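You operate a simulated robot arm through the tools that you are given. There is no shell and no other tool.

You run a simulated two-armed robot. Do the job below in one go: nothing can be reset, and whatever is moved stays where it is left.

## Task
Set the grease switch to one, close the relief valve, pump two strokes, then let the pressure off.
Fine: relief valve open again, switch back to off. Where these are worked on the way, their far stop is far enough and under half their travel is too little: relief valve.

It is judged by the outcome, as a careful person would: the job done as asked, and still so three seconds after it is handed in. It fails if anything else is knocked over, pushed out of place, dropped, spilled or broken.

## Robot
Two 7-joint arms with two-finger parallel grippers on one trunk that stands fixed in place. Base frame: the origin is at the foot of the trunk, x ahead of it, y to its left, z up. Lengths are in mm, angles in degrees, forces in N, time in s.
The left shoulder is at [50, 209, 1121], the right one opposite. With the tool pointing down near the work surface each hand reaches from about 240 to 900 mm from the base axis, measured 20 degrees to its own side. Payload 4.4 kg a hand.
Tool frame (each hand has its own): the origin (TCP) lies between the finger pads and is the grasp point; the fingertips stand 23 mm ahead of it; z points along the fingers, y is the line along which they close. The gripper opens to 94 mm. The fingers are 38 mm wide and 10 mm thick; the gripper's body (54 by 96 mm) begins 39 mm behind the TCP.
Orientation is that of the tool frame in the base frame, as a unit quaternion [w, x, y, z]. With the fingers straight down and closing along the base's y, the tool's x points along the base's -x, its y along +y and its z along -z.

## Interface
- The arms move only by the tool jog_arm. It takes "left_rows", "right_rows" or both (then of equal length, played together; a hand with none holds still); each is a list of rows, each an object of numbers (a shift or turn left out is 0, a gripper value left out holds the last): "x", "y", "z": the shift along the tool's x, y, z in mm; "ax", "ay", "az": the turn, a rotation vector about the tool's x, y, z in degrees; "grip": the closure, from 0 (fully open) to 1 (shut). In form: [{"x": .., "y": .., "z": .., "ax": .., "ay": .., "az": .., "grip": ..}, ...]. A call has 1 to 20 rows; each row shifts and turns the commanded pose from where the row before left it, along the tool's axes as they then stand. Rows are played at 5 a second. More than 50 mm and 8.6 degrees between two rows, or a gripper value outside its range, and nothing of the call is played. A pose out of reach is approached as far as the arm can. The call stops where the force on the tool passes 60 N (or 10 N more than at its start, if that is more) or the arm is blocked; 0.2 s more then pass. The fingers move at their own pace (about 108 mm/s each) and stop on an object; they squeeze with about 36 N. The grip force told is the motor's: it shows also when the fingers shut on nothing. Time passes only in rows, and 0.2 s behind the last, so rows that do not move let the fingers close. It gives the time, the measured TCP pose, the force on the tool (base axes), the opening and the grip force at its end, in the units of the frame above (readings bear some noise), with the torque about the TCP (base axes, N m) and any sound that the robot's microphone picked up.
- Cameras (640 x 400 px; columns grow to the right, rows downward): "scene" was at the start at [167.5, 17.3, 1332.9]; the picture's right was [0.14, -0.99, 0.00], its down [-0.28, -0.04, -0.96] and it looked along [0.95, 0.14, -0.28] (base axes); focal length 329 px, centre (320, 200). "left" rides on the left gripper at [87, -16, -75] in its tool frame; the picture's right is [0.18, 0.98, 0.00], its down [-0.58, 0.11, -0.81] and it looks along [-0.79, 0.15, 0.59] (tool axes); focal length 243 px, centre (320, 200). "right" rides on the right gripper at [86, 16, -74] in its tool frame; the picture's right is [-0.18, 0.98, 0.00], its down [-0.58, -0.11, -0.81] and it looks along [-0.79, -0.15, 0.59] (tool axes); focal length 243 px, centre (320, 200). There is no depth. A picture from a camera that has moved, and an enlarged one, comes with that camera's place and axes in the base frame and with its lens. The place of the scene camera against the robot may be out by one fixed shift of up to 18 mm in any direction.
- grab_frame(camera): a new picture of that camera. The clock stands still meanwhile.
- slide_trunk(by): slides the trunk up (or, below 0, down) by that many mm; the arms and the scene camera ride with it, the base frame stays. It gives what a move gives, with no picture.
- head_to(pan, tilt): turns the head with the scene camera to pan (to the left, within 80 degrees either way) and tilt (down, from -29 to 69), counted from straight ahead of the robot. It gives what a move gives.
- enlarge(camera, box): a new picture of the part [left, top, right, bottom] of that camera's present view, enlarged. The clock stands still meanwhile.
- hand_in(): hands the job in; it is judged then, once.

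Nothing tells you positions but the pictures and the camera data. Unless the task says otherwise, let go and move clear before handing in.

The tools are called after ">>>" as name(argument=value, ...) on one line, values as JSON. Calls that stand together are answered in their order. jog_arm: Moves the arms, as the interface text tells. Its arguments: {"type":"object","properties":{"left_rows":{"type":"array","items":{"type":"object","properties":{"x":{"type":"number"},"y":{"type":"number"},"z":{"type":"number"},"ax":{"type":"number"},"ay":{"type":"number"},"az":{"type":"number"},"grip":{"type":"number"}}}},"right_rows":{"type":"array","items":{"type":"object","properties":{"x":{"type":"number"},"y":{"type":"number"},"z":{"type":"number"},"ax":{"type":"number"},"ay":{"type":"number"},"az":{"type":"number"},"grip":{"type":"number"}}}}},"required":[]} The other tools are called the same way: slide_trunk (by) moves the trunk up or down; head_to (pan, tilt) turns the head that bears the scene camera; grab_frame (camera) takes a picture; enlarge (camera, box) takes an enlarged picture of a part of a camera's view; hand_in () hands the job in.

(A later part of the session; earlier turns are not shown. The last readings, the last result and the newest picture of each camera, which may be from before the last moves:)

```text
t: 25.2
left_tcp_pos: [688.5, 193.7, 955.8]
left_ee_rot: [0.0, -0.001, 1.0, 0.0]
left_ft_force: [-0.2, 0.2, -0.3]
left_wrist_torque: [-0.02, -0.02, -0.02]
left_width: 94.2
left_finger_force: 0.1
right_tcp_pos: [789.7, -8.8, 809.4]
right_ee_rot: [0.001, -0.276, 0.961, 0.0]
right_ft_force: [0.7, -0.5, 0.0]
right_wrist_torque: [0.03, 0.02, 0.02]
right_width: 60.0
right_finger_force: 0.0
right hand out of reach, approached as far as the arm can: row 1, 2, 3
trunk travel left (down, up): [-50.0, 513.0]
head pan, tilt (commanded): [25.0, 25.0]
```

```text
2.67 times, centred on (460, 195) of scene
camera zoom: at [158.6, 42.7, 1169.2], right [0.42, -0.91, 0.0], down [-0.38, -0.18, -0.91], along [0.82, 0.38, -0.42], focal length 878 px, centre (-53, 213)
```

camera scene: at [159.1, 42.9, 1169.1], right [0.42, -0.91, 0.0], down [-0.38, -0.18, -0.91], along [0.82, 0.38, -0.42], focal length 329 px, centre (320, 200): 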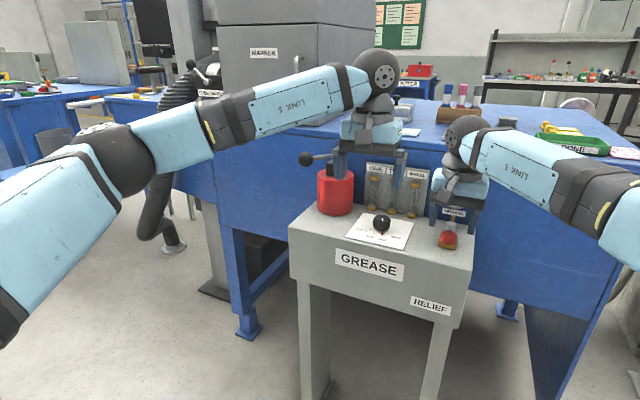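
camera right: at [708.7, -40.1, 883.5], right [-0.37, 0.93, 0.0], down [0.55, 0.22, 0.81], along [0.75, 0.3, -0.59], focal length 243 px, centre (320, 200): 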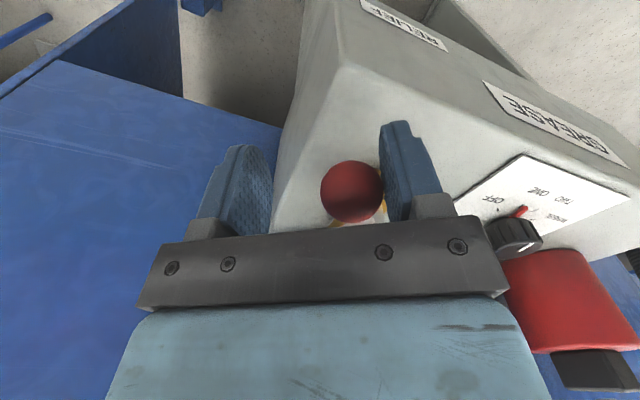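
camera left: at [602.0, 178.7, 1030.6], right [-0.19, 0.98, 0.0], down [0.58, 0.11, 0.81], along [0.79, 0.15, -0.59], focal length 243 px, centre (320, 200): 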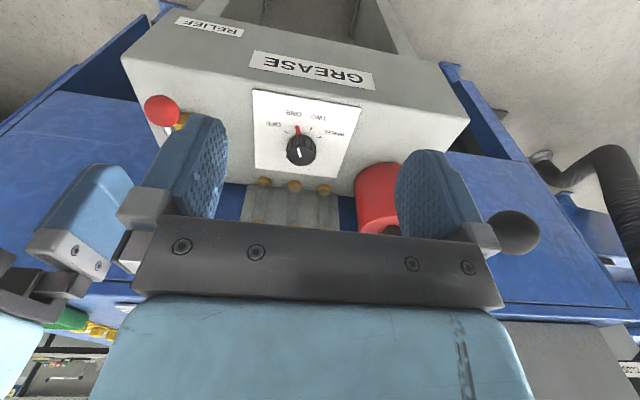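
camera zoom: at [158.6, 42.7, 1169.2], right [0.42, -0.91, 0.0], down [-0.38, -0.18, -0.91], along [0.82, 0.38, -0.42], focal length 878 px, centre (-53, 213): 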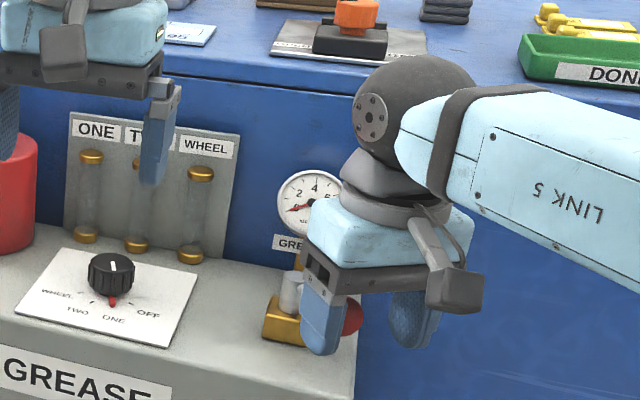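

The arm's wrist limit stops me again at this angle, with the lever now about 43° round. I'll turn the hand back square, with the trailing finger still behind the lever, and push from there.

>>> jog_arm(right_rows=[{"y": 10.5, "z": -5}, {"az": 8.1}, {"az": 8.1}, {"az": 8.1}, {"az": 8.1}, {}])

>>> grab_frame(camera="right")

>>> enlarge(camera="scene", box=[400, 150, 520, 250])

```text
t: 26.6
left_tcp_pos: [690.1, 194.9, 955.6]
left_ee_rot: [0.0, -0.002, 1.0, 0.0]
left_ft_force: [-0.1, -0.7, -0.4]
left_wrist_torque: [0.02, -0.02, 0.03]
left_width: 94.0
left_finger_force: 0.1
right_tcp_pos: [784.2, 0.1, 813.1]
right_ee_rot: [0.0, 0.0, 1.0, -0.001]
right_ft_force: [0.3, -0.5, -0.1]
right_wrist_torque: [0.01, 0.02, -0.04]
right_width: 60.1
right_finger_force: 0.1
trunk travel left (down, up): [-50.0, 513.0]
head pan, tilt (commanded): [25.0, 25.0]
```

```text
taken
camera right: at [698.9, 17.0, 888.6], right [0.19, 0.98, 0.0], down [0.58, -0.11, 0.81], along [0.79, -0.15, -0.59], focal length 243 px, centre (320, 200)
```

right: 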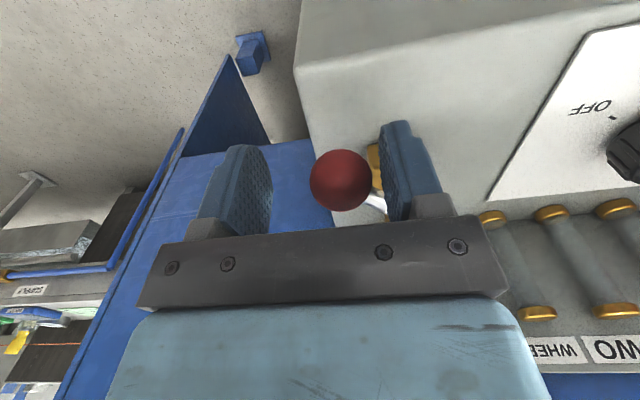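

```text
4.00 times, centred on (460, 200) of scene
camera zoom: at [158.6, 42.7, 1169.2], right [0.42, -0.91, 0.0], down [-0.38, -0.18, -0.91], along [0.82, 0.38, -0.42], focal length 1317 px, centre (-240, 200)
```

zoom: 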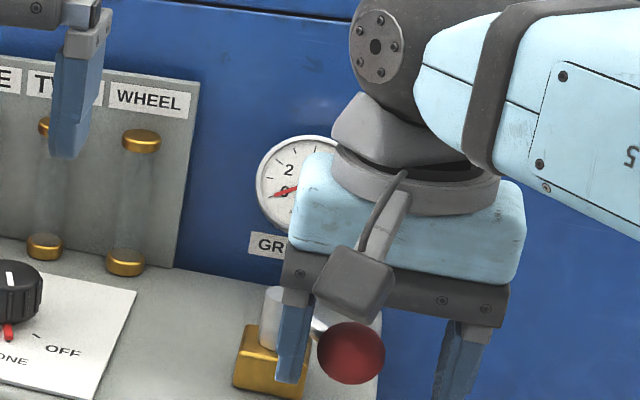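

The trailing finger is just behind the rod. I'll push along the next part of the arc.

>>> jog_arm(right_rows=[{"y": -3.9}, {"x": -2.5, "y": -3.3}, {"x": -4.2, "y": -4}, {"x": -4.8, "y": -3.2}, {}])

>>> grab_frame(camera="right")

>>> enlarge(camera="scene", box=[400, 150, 520, 250])

```text
t: 27.8
left_tcp_pos: [690.4, 195.2, 956.0]
left_ee_rot: [0.0, -0.001, 1.0, 0.0]
left_ft_force: [0.7, 0.4, 0.3]
left_wrist_torque: [0.0, -0.02, 0.03]
left_width: 94.0
left_finger_force: 0.0
right_tcp_pos: [794.3, -13.9, 814.3]
right_ee_rot: [0.0, 0.0, 1.0, 0.0]
right_ft_force: [-0.4, 0.2, 0.0]
right_wrist_torque: [0.0, -0.01, 0.03]
right_width: 60.3
right_finger_force: 0.4
trunk travel left (down, up): [-50.0, 513.0]
head pan, tilt (commanded): [25.0, 25.0]
```

```text
taken
camera right: at [710.4, 2.6, 888.8], right [0.18, 0.98, 0.0], down [0.58, -0.11, 0.81], along [0.79, -0.15, -0.59], focal length 243 px, centre (320, 200)
```

right: 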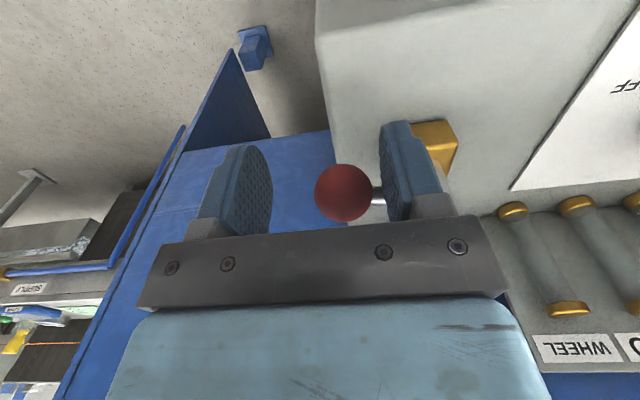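

```text
4.00 times, centred on (460, 200) of scene
camera zoom: at [158.6, 42.8, 1169.2], right [0.42, -0.91, 0.0], down [-0.38, -0.18, -0.91], along [0.82, 0.38, -0.42], focal length 1317 px, centre (-240, 200)
```

zoom: 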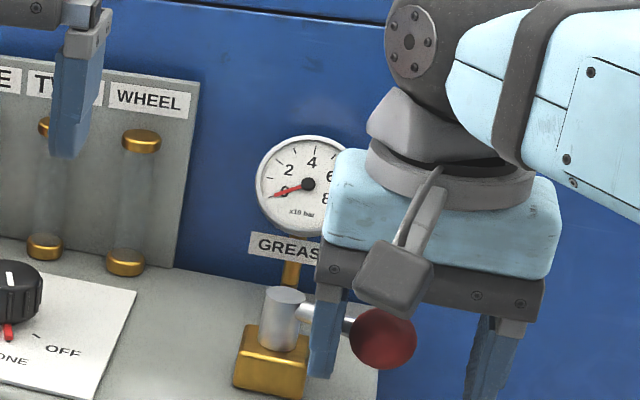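

The lever is about 72° round and still moving freely. I'll push on in small steps until it meets its stop.

>>> jog_arm(right_rows=[{"x": -5.4, "y": -2.3}, {"x": -5.6, "y": -1.4}, {}])

>>> grab_frame(camera="right")

>>> enlarge(camera="scene", box=[400, 150, 520, 250])

```text
t: 28.6
left_tcp_pos: [687.6, 194.1, 956.4]
left_ee_rot: [0.0, -0.001, 1.0, -0.001]
left_ft_force: [0.2, 0.0, 0.7]
left_wrist_torque: [0.03, 0.0, -0.01]
left_width: 93.9
left_finger_force: 0.1
right_tcp_pos: [805.7, -18.0, 815.1]
right_ee_rot: [0.001, 0.0, 1.0, 0.0]
right_ft_force: [-17.6, -1.5, -2.2]
right_wrist_torque: [-0.12, 0.19, 0.52]
right_width: 59.5
right_finger_force: 0.1
trunk travel left (down, up): [-50.0, 513.0]
head pan, tilt (commanded): [25.0, 25.0]
```

```text
taken
camera right: at [720.2, -1.0, 889.0], right [0.18, 0.98, 0.0], down [0.58, -0.11, 0.81], along [0.79, -0.15, -0.59], focal length 243 px, centre (320, 200)
```

right: 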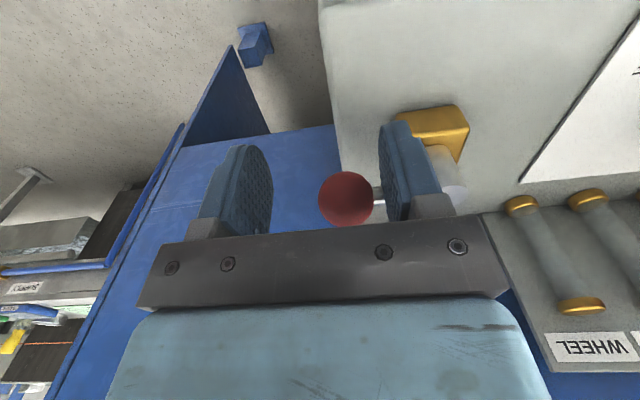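

```text
4.00 times, centred on (460, 200) of scene
camera zoom: at [157.6, 42.7, 1169.3], right [0.42, -0.91, 0.0], down [-0.38, -0.18, -0.91], along [0.82, 0.38, -0.42], focal length 1317 px, centre (-240, 200)
```

zoom: 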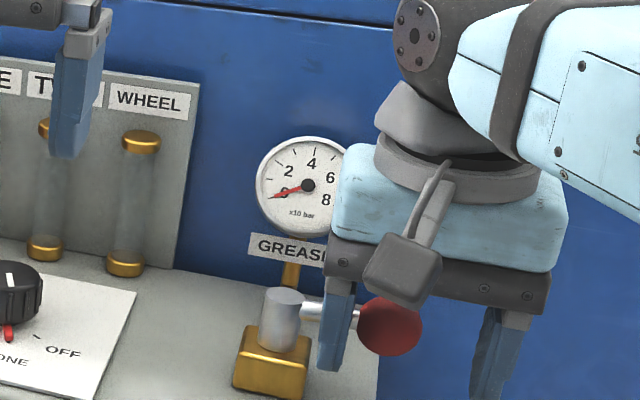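

The lever met its far stop at about 90°, with 17 N resisting, so the relief valve is closed. I'll back the finger off, lift the right hand clear, and check.

>>> jog_arm(right_rows=[{"x": 8}, {"x": 4, "z": -30}, {"z": -40}, {"z": -40, "x": 10, "y": -15}])

>>> grab_frame(camera="right")

>>> grab_frame(camera="scene")

>>> enlarge(camera="scene", box=[280, 130, 520, 280])

```text
t: 29.6
left_tcp_pos: [687.8, 194.5, 955.7]
left_ee_rot: [0.001, 0.0, 1.0, -0.001]
left_ft_force: [-0.6, 0.6, -0.3]
left_wrist_torque: [-0.02, 0.01, 0.01]
left_width: 93.9
left_finger_force: 0.1
right_tcp_pos: [782.6, -32.4, 926.1]
right_ee_rot: [0.0, 0.0, 1.0, 0.0]
right_ft_force: [0.3, 0.1, 0.4]
right_wrist_torque: [0.0, 0.01, -0.04]
right_width: 60.4
right_finger_force: 0.0
trunk travel left (down, up): [-50.0, 513.0]
head pan, tilt (commanded): [25.0, 25.0]
```

```text
taken
camera right: at [697.5, -15.6, 999.2], right [0.18, 0.98, 0.0], down [0.58, -0.11, 0.81], along [0.79, -0.15, -0.59], focal length 243 px, centre (320, 200)
```

right: 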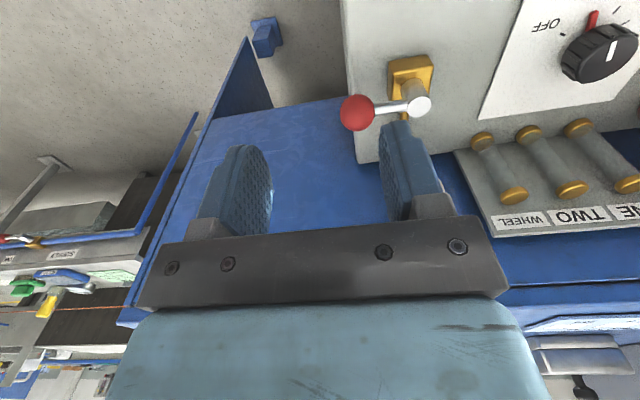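

```text
taken
camera scene: at [158.0, 42.7, 1169.3], right [0.42, -0.91, 0.0], down [-0.38, -0.18, -0.91], along [0.82, 0.38, -0.42], focal length 329 px, centre (320, 200)
```

scene: 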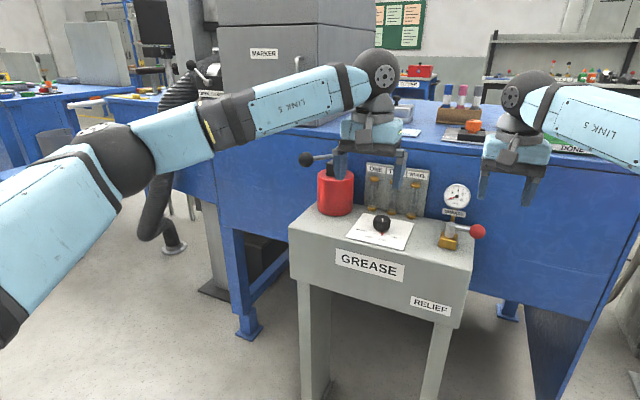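

```text
2.67 times, centred on (400, 205) of scene
camera zoom: at [158.0, 42.7, 1169.3], right [0.42, -0.91, 0.0], down [-0.38, -0.18, -0.91], along [0.82, 0.38, -0.42], focal length 878 px, centre (107, 187)
```

zoom: 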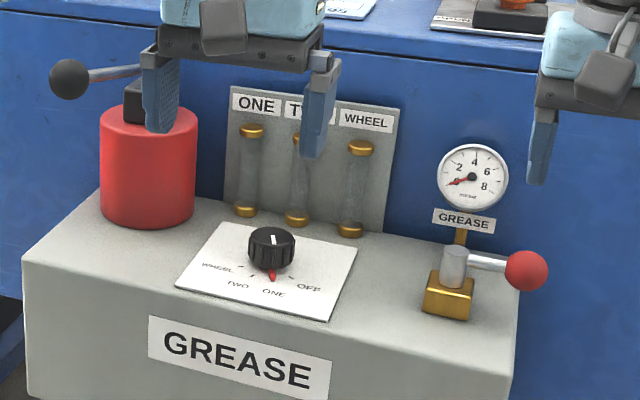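

The relief lever stays closed and the gauge reads zero. Now I'll lift the left hand and bring it over the pump ball at (725, 340, 947).

>>> jog_arm(left_rows=[{"z": -37}, {"z": -37}, {"x": -9, "y": 36}, {"x": -9, "y": 36}, {"x": -9, "y": 36}, {"x": -9, "y": 37}, {"z": 20, "grip": 0.25}, {"z": 15, "grip": 0.25}])

>>> grab_frame(camera="left")

>>> grab_frame(camera="scene")

```text
t: 31.4
left_tcp_pos: [726.1, 339.8, 993.7]
left_ee_rot: [0.0, 0.0, 1.0, 0.001]
left_ft_force: [-0.5, -0.1, 0.3]
left_wrist_torque: [-0.01, 0.0, 0.0]
left_width: 70.3
left_finger_force: 0.1
right_tcp_pos: [784.5, -32.6, 923.2]
right_ee_rot: [-0.001, 0.001, 1.0, 0.0]
right_ft_force: [0.1, 0.4, 0.0]
right_wrist_torque: [-0.01, 0.0, -0.02]
right_width: 60.0
right_finger_force: 0.0
trunk travel left (down, up): [-50.0, 513.0]
head pan, tilt (commanded): [25.0, 25.0]
```

```text
taken
camera left: at [639.5, 324.4, 1068.2], right [-0.18, 0.98, 0.0], down [0.58, 0.11, 0.81], along [0.79, 0.15, -0.59], focal length 243 px, centre (320, 200)
```

left: 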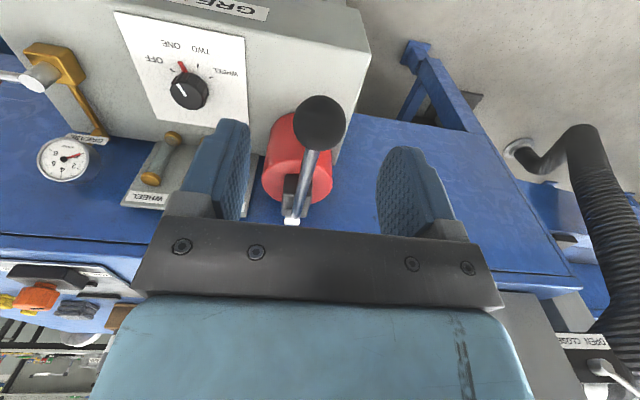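

```text
taken
camera scene: at [158.8, 42.8, 1169.2], right [0.42, -0.91, 0.0], down [-0.38, -0.18, -0.91], along [0.82, 0.38, -0.42], focal length 329 px, centre (320, 200)
```

scene: 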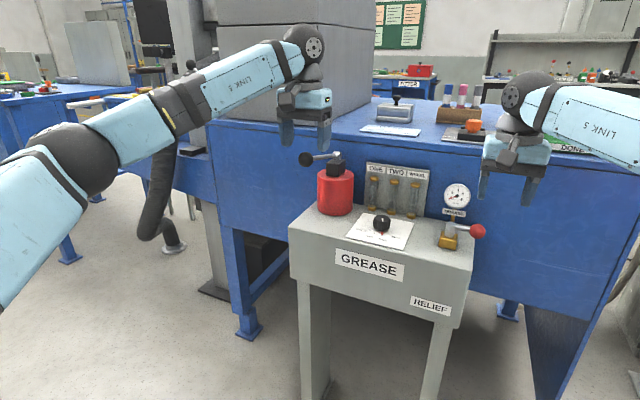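

The ball is centred under the fingers at (726, 340, 947). I'll lower and grip it.

>>> jog_arm(left_rows=[{"z": 15.5}, {"z": 15.5}, {"z": 15.5}, {"grip": 1}, {"grip": 1}, {"grip": 1}])

>>> grab_frame(camera="left")

```text
t: 32.8
left_tcp_pos: [726.4, 340.0, 948.2]
left_ee_rot: [0.0, 0.0, 1.0, 0.0]
left_ft_force: [0.0, 0.1, -2.9]
left_wrist_torque: [0.02, -0.09, 0.06]
left_width: 31.1
left_finger_force: 45.0
right_tcp_pos: [784.5, -32.7, 923.9]
right_ee_rot: [0.0, 0.001, 1.0, 0.0]
right_ft_force: [0.6, 0.0, -0.7]
right_wrist_torque: [0.03, -0.02, 0.0]
right_width: 60.1
right_finger_force: 0.1
trunk travel left (down, up): [-50.0, 513.0]
head pan, tilt (commanded): [25.0, 25.0]
```

```text
taken
camera left: at [639.5, 324.3, 1022.2], right [-0.19, 0.98, 0.0], down [0.58, 0.11, 0.81], along [0.79, 0.15, -0.59], focal length 243 px, centre (320, 200)
```

left: 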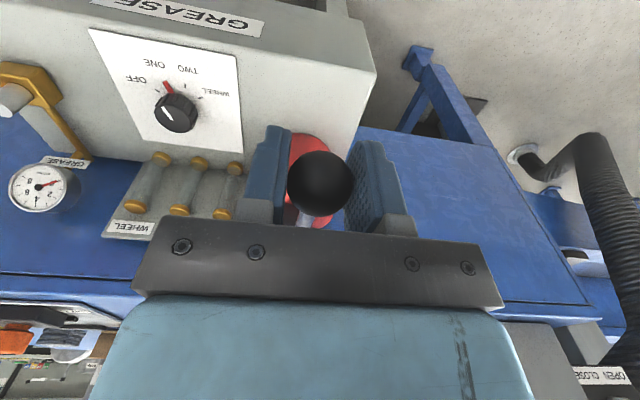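

The ball is held at 31 mm. First I'll check gently whether the handle is at its top stop.

>>> jog_arm(left_rows=[{"z": -4}, {}])

```text
t: 33.4
left_tcp_pos: [725.3, 339.9, 948.7]
left_ee_rot: [-0.003, 0.0, 1.0, 0.0]
left_ft_force: [-18.9, -5.6, -25.8]
left_wrist_torque: [0.13, -0.11, 0.04]
left_width: 31.1
left_finger_force: 44.2
right_tcp_pos: [784.7, -31.4, 923.5]
right_ee_rot: [0.0, 0.0, 1.0, 0.0]
right_ft_force: [0.1, -0.9, -0.7]
right_wrist_torque: [0.01, 0.02, 0.02]
right_width: 60.2
right_finger_force: 0.1
trunk travel left (down, up): [-50.0, 513.0]
head pan, tilt (commanded): [25.0, 25.0]
```

It's at the top stop. Now I'll begin the first down-stroke along the arc around the hinge.

>>> jog_arm(left_rows=[{"z": 4}, {"x": 1.7, "z": 9.3}, {"x": 1.3, "z": 9.1}, {}])

```text
t: 34.4
left_tcp_pos: [723.1, 339.7, 932.2]
left_ee_rot: [0.001, -0.001, 1.0, 0.0]
left_ft_force: [6.2, 4.5, 11.4]
left_wrist_torque: [0.03, -1.29, 0.03]
left_width: 31.1
left_finger_force: 45.4
right_tcp_pos: [782.2, -32.5, 924.0]
right_ee_rot: [0.001, 0.0, 1.0, 0.0]
right_ft_force: [-0.5, -1.1, -1.0]
right_wrist_torque: [0.0, -0.01, 0.0]
right_width: 60.1
right_finger_force: 0.0
trunk travel left (down, up): [-50.0, 513.0]
head pan, tilt (commanded): [25.0, 25.0]
```

It moves down with about 11 N. I'll turn the hand along with the lever from here so the ball isn't twisted in the grip.

>>> jog_arm(left_rows=[{"x": 0.8, "z": 12, "ay": -8}, {"x": 1.1, "z": 9, "ay": -4}, {"x": 1.1, "z": 8.9, "ay": -4}, {}])

>>> enlarge(camera="scene", box=[240, 80, 480, 260])

```text
t: 35.4
left_tcp_pos: [721.6, 340.1, 900.6]
left_ee_rot: [0.14, 0.0, 0.99, 0.0]
left_ft_force: [-17.0, 2.8, -2.1]
left_wrist_torque: [0.13, 1.16, -0.06]
left_width: 31.0
left_finger_force: 45.2
right_tcp_pos: [782.7, -32.8, 925.5]
right_ee_rot: [0.001, 0.0, 1.0, 0.0]
right_ft_force: [-0.5, -0.3, 0.1]
right_wrist_torque: [0.0, -0.01, 0.03]
right_width: 60.3
right_finger_force: 0.1
trunk travel left (down, up): [-50.0, 513.0]
head pan, tilt (commanded): [25.0, 25.0]
```

```text
2.22 times, centred on (360, 170) of scene
camera zoom: at [157.5, 43.1, 1169.4], right [0.42, -0.91, 0.0], down [-0.38, -0.18, -0.91], along [0.82, 0.38, -0.42], focal length 732 px, centre (231, 267)
```

zoom: 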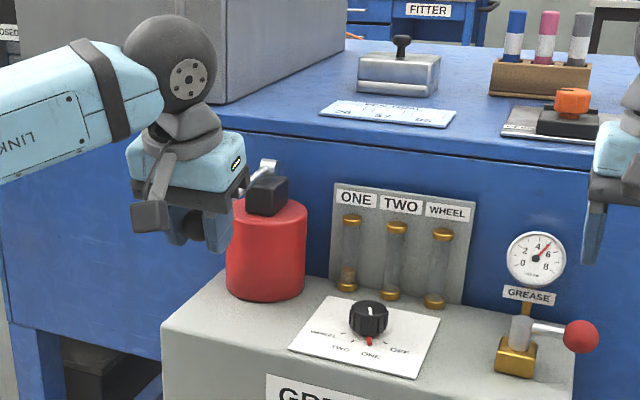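

The gauge is already rising, to around 50 bar, so the pump is delivering. I'll continue down to the lower stop, correcting slightly outward for the sideways load.

>>> jog_arm(left_rows=[{"x": 2.9, "z": 9, "ay": -2}, {"x": 1.45, "z": 9, "ay": -3}, {"x": 1.45, "z": 9, "ay": -3}, {}])

```text
t: 36.4
left_tcp_pos: [723.7, 340.3, 880.7]
left_ee_rot: [0.214, -0.002, 0.977, 0.001]
left_ft_force: [-4.0, 14.6, 42.1]
left_wrist_torque: [-0.15, -0.18, 0.03]
left_width: 31.3
left_finger_force: 44.8
right_tcp_pos: [780.8, -33.0, 929.4]
right_ee_rot: [0.002, -0.001, 1.0, 0.001]
right_ft_force: [-0.6, -0.4, -0.1]
right_wrist_torque: [-0.03, 0.02, -0.02]
right_width: 60.4
right_finger_force: 0.0
trunk travel left (down, up): [-50.0, 513.0]
head pan, tilt (commanded): [25.0, 25.0]
```

>>> enlarge(camera="scene", box=[240, 80, 480, 260])

>>> grab_frame(camera="left")

```text
2.22 times, centred on (360, 170) of scene
camera zoom: at [154.0, 42.0, 1170.1], right [0.42, -0.91, 0.0], down [-0.38, -0.18, -0.91], along [0.82, 0.38, -0.42], focal length 732 px, centre (231, 267)
```

zoom: 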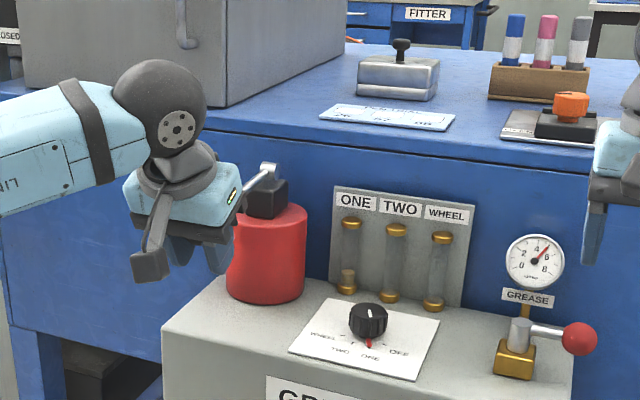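

```text
taken
camera left: at [614.0, 324.0, 912.3], right [-0.17, 0.98, -0.08], down [0.19, 0.11, 0.98], along [0.97, 0.15, -0.21], focal length 243 px, centre (320, 200)
```

left: 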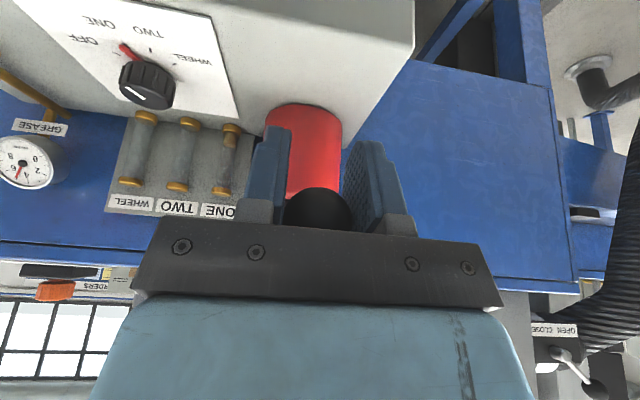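

The handle stopped with about 42 N and the ball slid up slightly in the grip. I'll check the gauge and handle closely to see whether this is the lower stop.

>>> enlarge(camera="scene", box=[420, 170, 480, 210])

>>> enlarge(camera="scene", box=[350, 140, 430, 200])

>>> enlarge(camera="scene", box=[280, 120, 380, 200])

```text
10.00 times, centred on (450, 190) of scene
camera zoom: at [154.0, 42.0, 1170.1], right [0.42, -0.91, 0.0], down [-0.38, -0.18, -0.91], along [0.82, 0.38, -0.42], focal length 3293 px, centre (-980, 300)
```

zoom: 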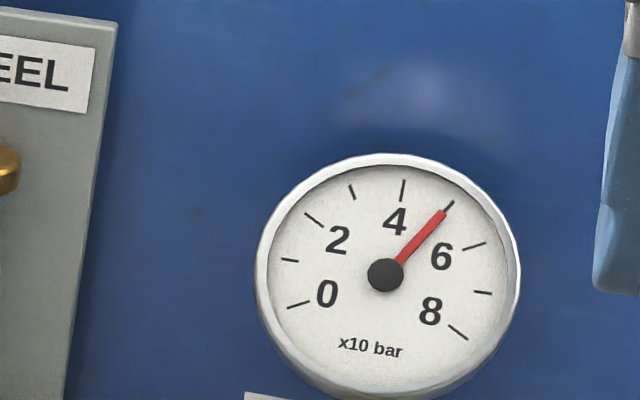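

```text
6.67 times, centred on (390, 170) of scene
camera zoom: at [154.0, 42.0, 1170.1], right [0.42, -0.91, 0.0], down [-0.38, -0.18, -0.91], along [0.82, 0.38, -0.42], focal length 2195 px, centre (-147, 400)
```

zoom: 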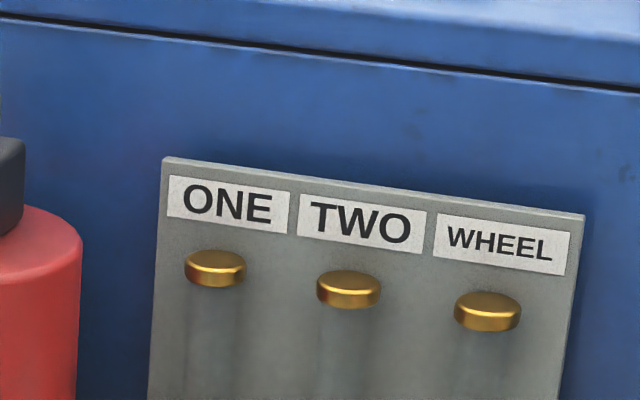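

```text
5.00 times, centred on (330, 160) of scene
camera zoom: at [154.0, 42.0, 1170.1], right [0.42, -0.91, 0.0], down [-0.38, -0.18, -0.91], along [0.82, 0.38, -0.42], focal length 1646 px, centre (270, 400)
```

zoom: 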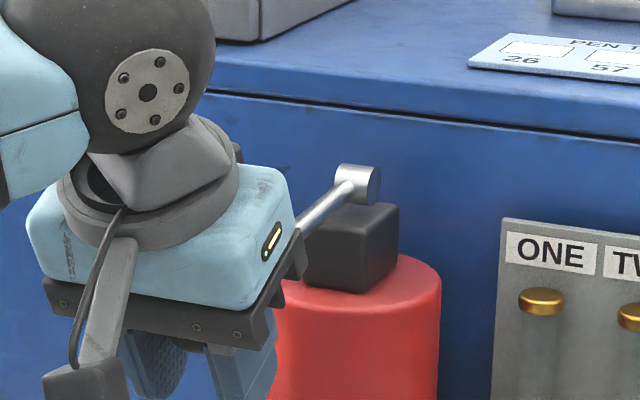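

>>> enlarge(camera="scene", box=[350, 160, 450, 240])

```text
5.00 times, centred on (400, 200) of scene
camera zoom: at [154.0, 42.0, 1170.1], right [0.42, -0.91, 0.0], down [-0.38, -0.18, -0.91], along [0.82, 0.38, -0.42], focal length 1646 px, centre (-80, 200)
```

zoom: 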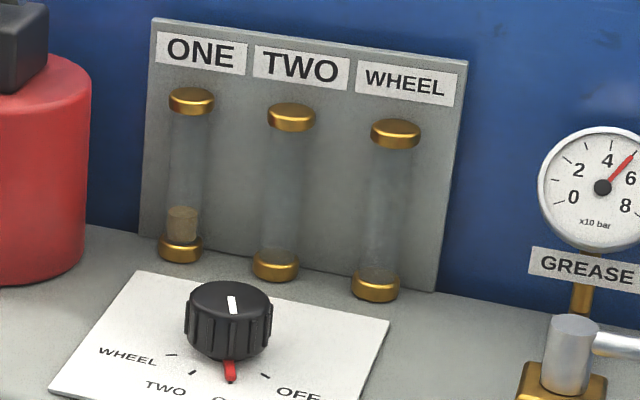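

The gauge is at 50 bar and grease has risen in tube ONE, so the first down-stroke delivered. The handle came down about 18° to its stop. I'll relieve the load and bring it back up along the arc.

>>> jog_arm(left_rows=[{"x": -2.9, "z": -6.4}, {"x": -2.6, "z": -8.7, "ay": 3}, {"x": -2.6, "z": -8.7, "ay": 3}, {"x": -2.6, "z": -8.7, "ay": 3}, {"x": -2.6, "z": -8.7, "ay": 3}, {}])

>>> grab_frame(camera="left")

>>> enlarge(camera="scene", box=[240, 80, 480, 260])

```text
t: 37.8
left_tcp_pos: [721.0, 340.3, 918.0]
left_ee_rot: [0.104, 0.0, 0.995, -0.001]
left_ft_force: [-24.6, 3.3, 0.4]
left_wrist_torque: [-0.09, 0.62, -0.02]
left_width: 31.0
left_finger_force: 44.6
right_tcp_pos: [783.4, -31.4, 925.6]
right_ee_rot: [0.002, 0.0, 1.0, 0.0]
right_ft_force: [-0.5, 0.7, 0.1]
right_wrist_torque: [0.02, -0.03, -0.04]
right_width: 60.1
right_finger_force: 0.1
trunk travel left (down, up): [-50.0, 513.0]
head pan, tilt (commanded): [25.0, 25.0]
```

```text
taken
camera left: at [622.4, 324.4, 972.0], right [-0.18, 0.98, -0.04], down [0.4, 0.11, 0.91], along [0.9, 0.15, -0.41], focal length 243 px, centre (320, 200)
```

left: 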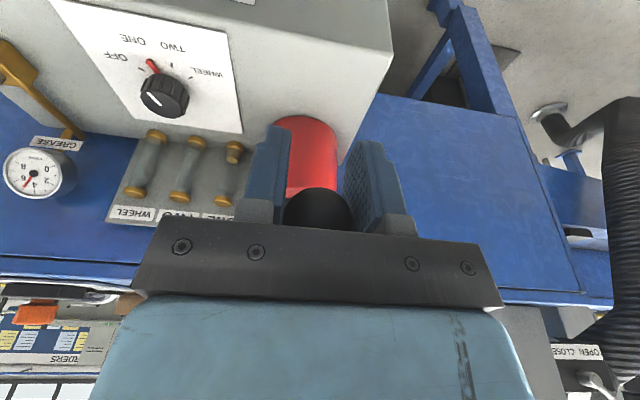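

```text
2.22 times, centred on (360, 170) of scene
camera zoom: at [156.5, 43.1, 1169.5], right [0.42, -0.91, 0.0], down [-0.38, -0.18, -0.91], along [0.82, 0.38, -0.42], focal length 732 px, centre (231, 267)
```

zoom: 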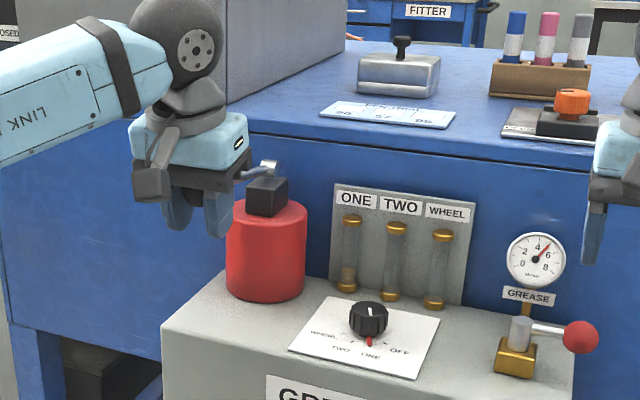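

The handle is most of the way back up. I'll take off the inward load and finish the return to the top stop.

>>> jog_arm(left_rows=[{"x": 3.9, "z": -0.8}, {"x": -2.6, "z": -8.7, "ay": 3}, {"x": -1.6, "z": -8.7, "ay": 3}, {"z": -2}, {}])

>>> grab_frame(camera="left")

>>> enlarge(camera="scene", box=[350, 160, 450, 240])

>>> enlarge(camera="scene", box=[420, 170, 480, 210])

```text
t: 39.0
left_tcp_pos: [721.6, 340.1, 930.7]
left_ee_rot: [0.047, 0.001, 0.999, 0.0]
left_ft_force: [-11.4, -5.6, -32.7]
left_wrist_torque: [0.21, 0.23, 0.09]
left_width: 31.1
left_finger_force: 44.9
right_tcp_pos: [786.9, -31.2, 921.3]
right_ee_rot: [-0.001, 0.0, 1.0, -0.002]
right_ft_force: [0.1, 0.5, 0.6]
right_wrist_torque: [0.0, 0.0, -0.01]
right_width: 60.3
right_finger_force: 0.1
trunk travel left (down, up): [-50.0, 513.0]
head pan, tilt (commanded): [25.0, 25.0]
```

```text
taken
camera left: at [629.1, 324.5, 995.8], right [-0.18, 0.98, -0.02], down [0.5, 0.11, 0.86], along [0.84, 0.15, -0.51], focal length 243 px, centre (320, 200)
```

left: 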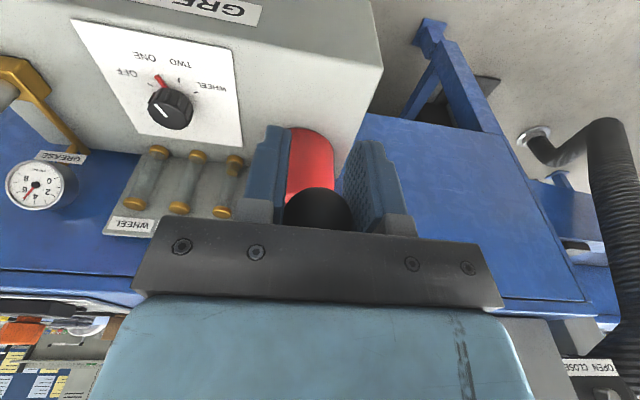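

```text
5.00 times, centred on (400, 200) of scene
camera zoom: at [161.0, 43.8, 1168.3], right [0.42, -0.91, 0.0], down [-0.39, -0.18, -0.91], along [0.82, 0.38, -0.43], focal length 1646 px, centre (-80, 200)
```

zoom: 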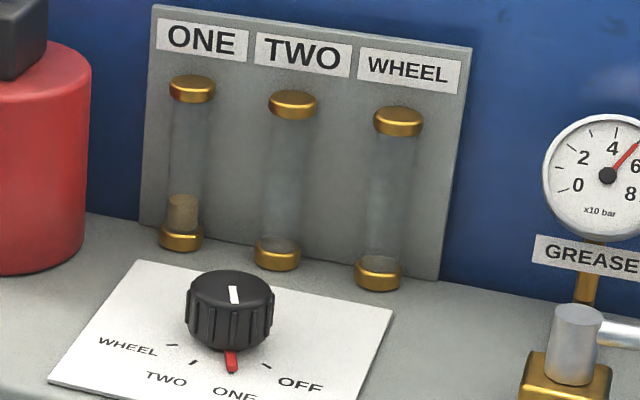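

```text
10.00 times, centred on (450, 190) of scene
camera zoom: at [161.0, 43.8, 1168.3], right [0.42, -0.91, 0.0], down [-0.39, -0.18, -0.91], along [0.82, 0.38, -0.43], focal length 3293 px, centre (-980, 300)
```

zoom: 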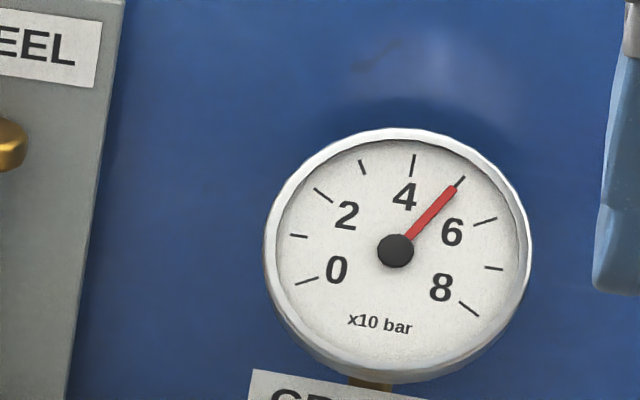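

The handle is back at its top stop and the gauge holds at 50 bar. Now the second down-stroke along the same arc.

>>> jog_arm(left_rows=[{"x": 2.3, "z": 4.8}, {"x": 1.7, "z": 8.9, "ay": -3}, {"x": 1.7, "z": 8.9, "ay": -3}, {"x": 1.7, "z": 8.9, "ay": -3}, {"x": 1.7, "z": 8.9, "ay": -3}, {"x": 1.7, "z": 8.9, "ay": -3}, {}])

>>> grab_frame(camera="left")

>>> enlarge(camera="scene", box=[350, 160, 480, 240])

```text
t: 40.6
left_tcp_pos: [721.9, 340.2, 885.4]
left_ee_rot: [0.182, -0.001, 0.983, 0.001]
left_ft_force: [36.1, 1.5, 9.7]
left_wrist_torque: [-0.02, 0.02, 0.01]
left_width: 31.1
left_finger_force: 45.3
right_tcp_pos: [784.6, -32.9, 922.7]
right_ee_rot: [0.0, 0.0, 1.0, 0.001]
right_ft_force: [-0.6, -0.7, -0.3]
right_wrist_torque: [0.01, -0.01, 0.01]
right_width: 60.3
right_finger_force: 0.0
trunk travel left (down, up): [-50.0, 513.0]
head pan, tilt (commanded): [25.0, 25.0]
```

```text
taken
camera left: at [614.4, 324.2, 923.5], right [-0.17, 0.98, -0.07], down [0.25, 0.11, 0.96], along [0.95, 0.15, -0.27], focal length 243 px, centre (320, 200)
```

left: 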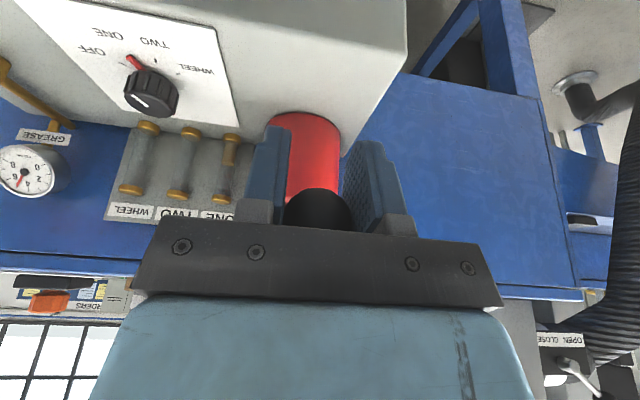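

```text
4.92 times, centred on (415, 200) of scene
camera zoom: at [160.6, 42.4, 1168.9], right [0.42, -0.91, 0.0], down [-0.39, -0.18, -0.91], along [0.82, 0.38, -0.42], focal length 1621 px, centre (-148, 200)
```

zoom: 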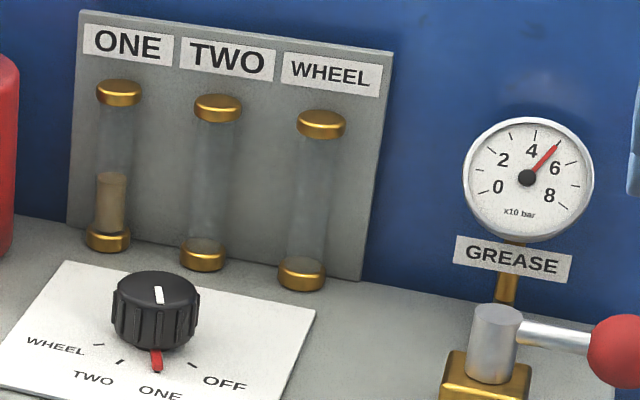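

Grease in tube ONE has about doubled. I'll ease the outward load and press gently down to the stop to complete the stroke.

>>> jog_arm(left_rows=[{"x": -5.2, "z": 2.1}, {"x": 1.0, "z": 6, "ay": -2}, {}])

>>> enlarge(camera="scene", box=[350, 160, 480, 240])

>>> grab_frame(camera="left")

```text
t: 41.4
left_tcp_pos: [723.4, 339.9, 880.8]
left_ee_rot: [0.2, 0.0, 0.98, 0.0]
left_ft_force: [-39.9, 4.1, 0.8]
left_wrist_torque: [-0.1, -0.34, 0.01]
left_width: 31.4
left_finger_force: 45.1
right_tcp_pos: [781.6, -31.2, 926.2]
right_ee_rot: [0.003, 0.0, 1.0, 0.0]
right_ft_force: [-0.3, 0.3, -0.6]
right_wrist_torque: [0.03, -0.03, 0.01]
right_width: 60.3
right_finger_force: 0.0
trunk travel left (down, up): [-50.0, 513.0]
head pan, tilt (commanded): [25.0, 25.0]
```

```text
4.92 times, centred on (415, 200) of scene
camera zoom: at [155.1, 43.1, 1169.7], right [0.42, -0.91, 0.0], down [-0.38, -0.18, -0.91], along [0.82, 0.38, -0.42], focal length 1621 px, centre (-148, 200)
```

zoom: 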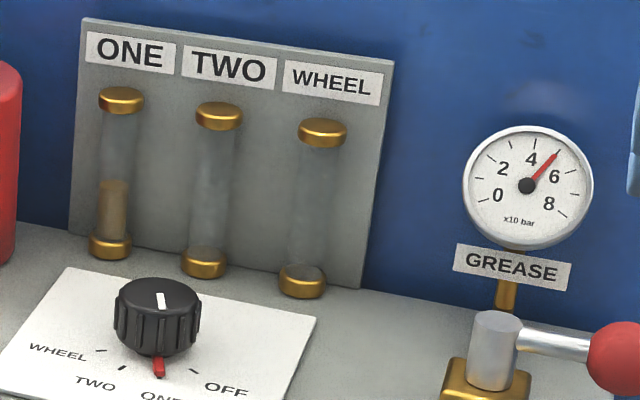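

```text
taken
camera left: at [614.8, 324.4, 916.0], right [-0.17, 0.98, -0.07], down [0.22, 0.11, 0.97], along [0.96, 0.15, -0.23], focal length 243 px, centre (320, 200)
```

left: 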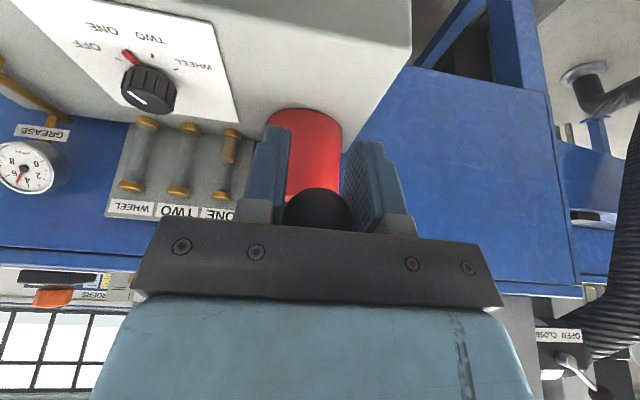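

Two strokes are in tube ONE and the handle is at the bottom. I'll relieve the sideways load and return the handle to the top.

>>> jog_arm(left_rows=[{"x": 2.9, "z": -1.2}, {"x": -2.25, "z": -8.8, "ay": 3}, {"x": -2.25, "z": -8.8, "ay": 3}, {"x": -2.25, "z": -8.8, "ay": 3}, {"x": -2.25, "z": -8.8, "ay": 3}, {"x": -2.25, "z": -8.8, "ay": 3}, {}])

>>> grab_frame(camera="left")

```text
t: 43.0
left_tcp_pos: [721.3, 339.7, 925.2]
left_ee_rot: [0.07, -0.001, 0.998, 0.0]
left_ft_force: [10.5, 2.6, 8.3]
left_wrist_torque: [-0.1, -1.11, 0.05]
left_width: 31.3
left_finger_force: 45.2
right_tcp_pos: [784.3, -31.6, 924.9]
right_ee_rot: [0.0, 0.0, 1.0, 0.0]
right_ft_force: [0.5, 0.1, -0.1]
right_wrist_torque: [-0.02, 0.01, -0.02]
right_width: 60.1
right_finger_force: 0.1
trunk travel left (down, up): [-50.0, 513.0]
head pan, tilt (commanded): [25.0, 25.0]
```

```text
taken
camera left: at [625.8, 324.2, 987.0], right [-0.18, 0.98, -0.03], down [0.46, 0.11, 0.88], along [0.87, 0.15, -0.47], focal length 243 px, centre (320, 200)
```

left: 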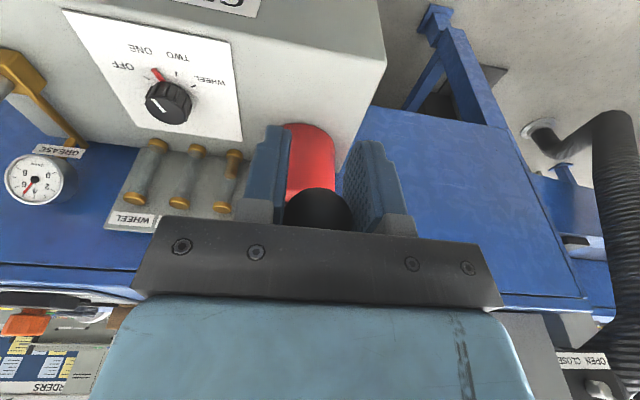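

Nearly at the top. A little more to reach the stop.

>>> jog_arm(left_rows=[{"x": -1.0, "z": -4, "ay": 1.5}, {"x": -0.8, "z": -3, "ay": 1}, {}])

```text
t: 43.8
left_tcp_pos: [721.5, 340.1, 929.9]
left_ee_rot: [0.045, -0.001, 0.999, 0.0]
left_ft_force: [-13.4, -0.8, -11.0]
left_wrist_torque: [0.03, -0.32, 0.01]
left_width: 31.0
left_finger_force: 45.2
right_tcp_pos: [784.5, -31.1, 922.8]
right_ee_rot: [-0.001, 0.0, 1.0, 0.0]
right_ft_force: [0.4, -0.5, -0.3]
right_wrist_torque: [0.02, 0.01, 0.03]
right_width: 60.2
right_finger_force: 0.0
trunk travel left (down, up): [-50.0, 513.0]
head pan, tilt (commanded): [25.0, 25.0]
```

The handle is at its top stop. I'll release the ball and lift the left hand straight up.

>>> jog_arm(left_rows=[{"grip": 0.25}, {"grip": 0.25}, {"z": -20}, {"z": -30}, {"z": -30, "ay": 5.4}, {"z": -20}])

>>> grab_frame(camera="left")

>>> grab_frame(camera="scene")

>>> enlarge(camera="scene", box=[280, 130, 520, 280])

```text
t: 45.2
left_tcp_pos: [714.2, 339.9, 1032.3]
left_ee_rot: [0.001, 0.001, 1.0, -0.001]
left_ft_force: [0.6, -1.0, 0.2]
left_wrist_torque: [-0.01, 0.0, 0.04]
left_width: 70.5
left_finger_force: 0.1
right_tcp_pos: [783.3, -31.5, 925.8]
right_ee_rot: [0.0, 0.0, 1.0, 0.0]
right_ft_force: [0.4, -0.1, -0.1]
right_wrist_torque: [-0.01, 0.01, -0.02]
right_width: 60.0
right_finger_force: 0.1
trunk travel left (down, up): [-50.0, 513.0]
head pan, tilt (commanded): [25.0, 25.0]
```

```text
taken
camera left: at [628.0, 324.3, 1106.8], right [-0.18, 0.98, 0.0], down [0.58, 0.11, 0.81], along [0.79, 0.15, -0.59], focal length 243 px, centre (320, 200)
```

left: 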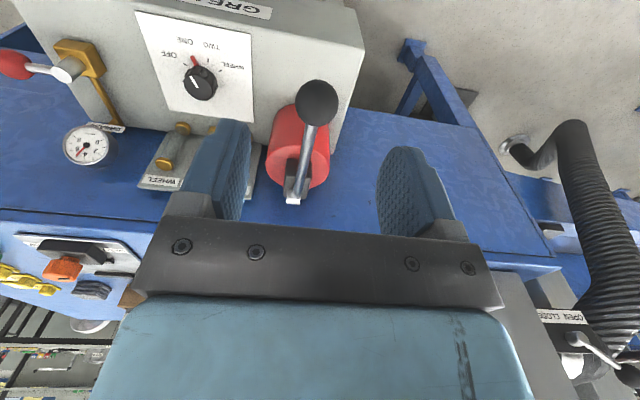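

```text
taken
camera scene: at [158.3, 42.5, 1169.2], right [0.42, -0.91, 0.0], down [-0.38, -0.18, -0.91], along [0.82, 0.38, -0.42], focal length 329 px, centre (320, 200)
```

scene: 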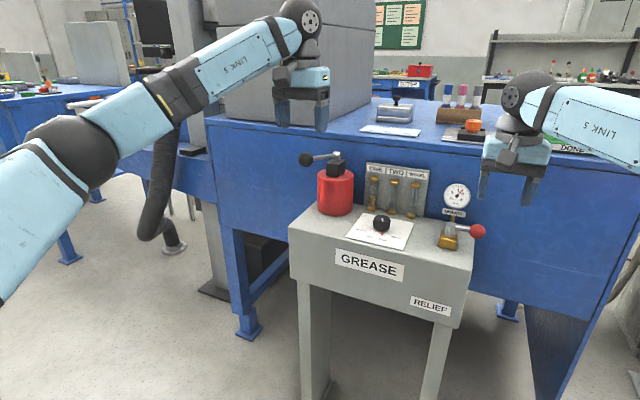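

```text
2.67 times, centred on (400, 205) of scene
camera zoom: at [158.3, 42.5, 1169.2], right [0.42, -0.91, 0.0], down [-0.38, -0.18, -0.91], along [0.82, 0.38, -0.42], focal length 878 px, centre (107, 187)
```

zoom: 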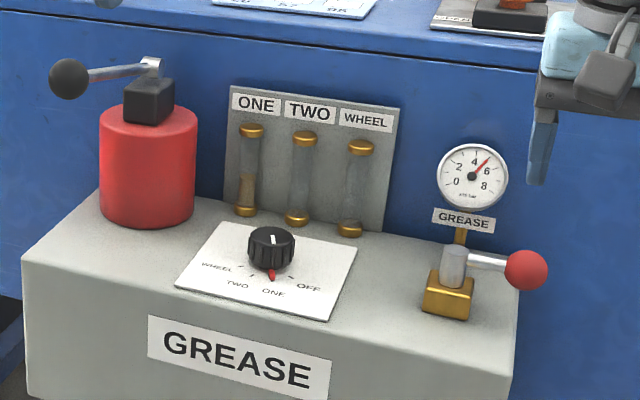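

The handle is back at the top, the gauge holds at 50 bar, and tube ONE shows two strokes' worth of grease. Now I'll let the pressure off: the right hand goes to the far side of the relief lever to push it back.

>>> jog_arm(right_rows=[{"x": -26, "y": 3.8, "z": 8}, {"x": -26, "y": 3.8, "z": 8}, {"x": -26, "y": 3.8, "z": 8}, {"z": 25}, {"z": 25}])

>>> grab_frame(camera="right")

>>> enlarge(camera="scene", box=[400, 150, 520, 250])

```text
t: 46.4
left_tcp_pos: [714.0, 339.9, 1031.9]
left_ee_rot: [0.001, -0.001, 1.0, 0.001]
left_ft_force: [0.6, -0.4, 0.2]
left_wrist_torque: [0.03, -0.01, 0.04]
left_width: 70.7
left_finger_force: 0.0
right_tcp_pos: [825.8, -29.9, 856.8]
right_ee_rot: [0.001, 0.0, 1.0, 0.0]
right_ft_force: [-0.7, -0.2, -0.1]
right_wrist_torque: [0.0, -0.01, -0.03]
right_width: 60.1
right_finger_force: 0.0
right hand out of reach, approached as far as the arm can: row 2, 3
trunk travel left (down, up): [-50.0, 513.0]
head pan, tilt (commanded): [25.0, 25.0]
```

```text
taken
camera right: at [739.4, -13.0, 930.7], right [0.18, 0.98, 0.0], down [0.58, -0.11, 0.81], along [0.79, -0.15, -0.59], focal length 243 px, centre (320, 200)
```

right: 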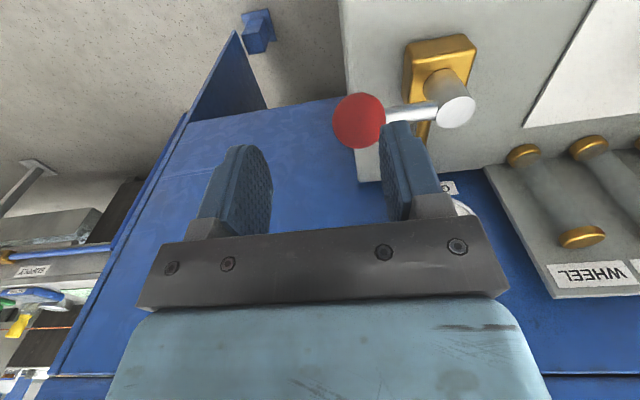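

```text
4.00 times, centred on (460, 200) of scene
camera zoom: at [158.9, 42.6, 1169.2], right [0.42, -0.91, 0.0], down [-0.38, -0.18, -0.91], along [0.82, 0.38, -0.42], focal length 1317 px, centre (-240, 200)
```

zoom: 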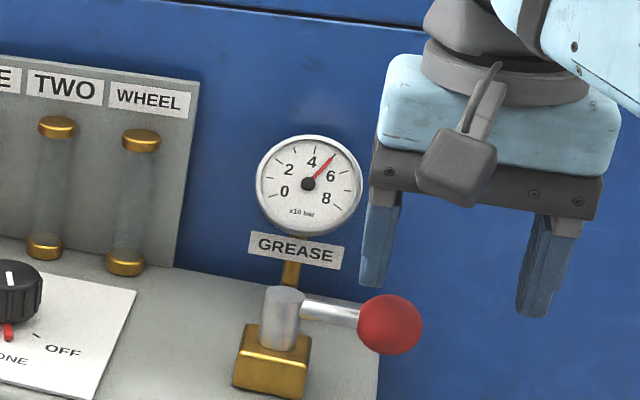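

The right hand can't reach that far pointing straight down. I'll raise it a little and tilt the fingers about 30° forward so one finger can come down behind the relief lever.

>>> jog_arm(right_rows=[{"z": -15}, {"ay": -7.5}, {"ay": -7.5}, {"ay": -7.5}, {"ay": -7.5}, {"x": -13.1, "y": 6.5, "z": 7.5}, {"x": -13.1, "y": 6.5, "z": 7.5}])

>>> grab_frame(camera="right")

>>> enlarge(camera="scene", box=[400, 150, 520, 250])

```text
t: 48.0
left_tcp_pos: [713.7, 340.6, 1032.3]
left_ee_rot: [0.001, -0.001, 1.0, 0.0]
left_ft_force: [-0.3, -0.1, -0.2]
left_wrist_torque: [-0.02, -0.02, 0.0]
left_width: 70.3
left_finger_force: 0.1
right_tcp_pos: [855.1, -16.3, 871.4]
right_ee_rot: [0.26, 0.0, 0.966, 0.0]
right_ft_force: [0.2, 0.8, -0.6]
right_wrist_torque: [0.02, 0.0, 0.01]
right_width: 60.0
right_finger_force: 0.0
trunk travel left (down, up): [-50.0, 513.0]
head pan, tilt (commanded): [25.0, 25.0]
```

```text
taken
camera right: at [743.7, 0.5, 893.2], right [0.16, 0.98, 0.09], down [0.1, -0.11, 0.99], along [0.98, -0.15, -0.11], focal length 243 px, centre (320, 200)
```

right: 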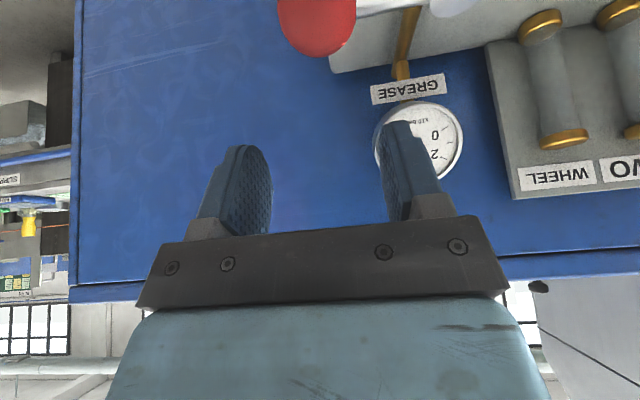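

```text
4.00 times, centred on (460, 200) of scene
camera zoom: at [158.6, 42.8, 1169.2], right [0.42, -0.91, 0.0], down [-0.38, -0.18, -0.91], along [0.82, 0.38, -0.42], focal length 1317 px, centre (-240, 200)
```

zoom: 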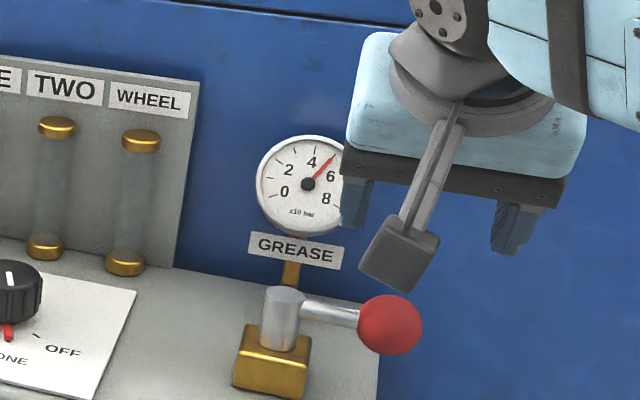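

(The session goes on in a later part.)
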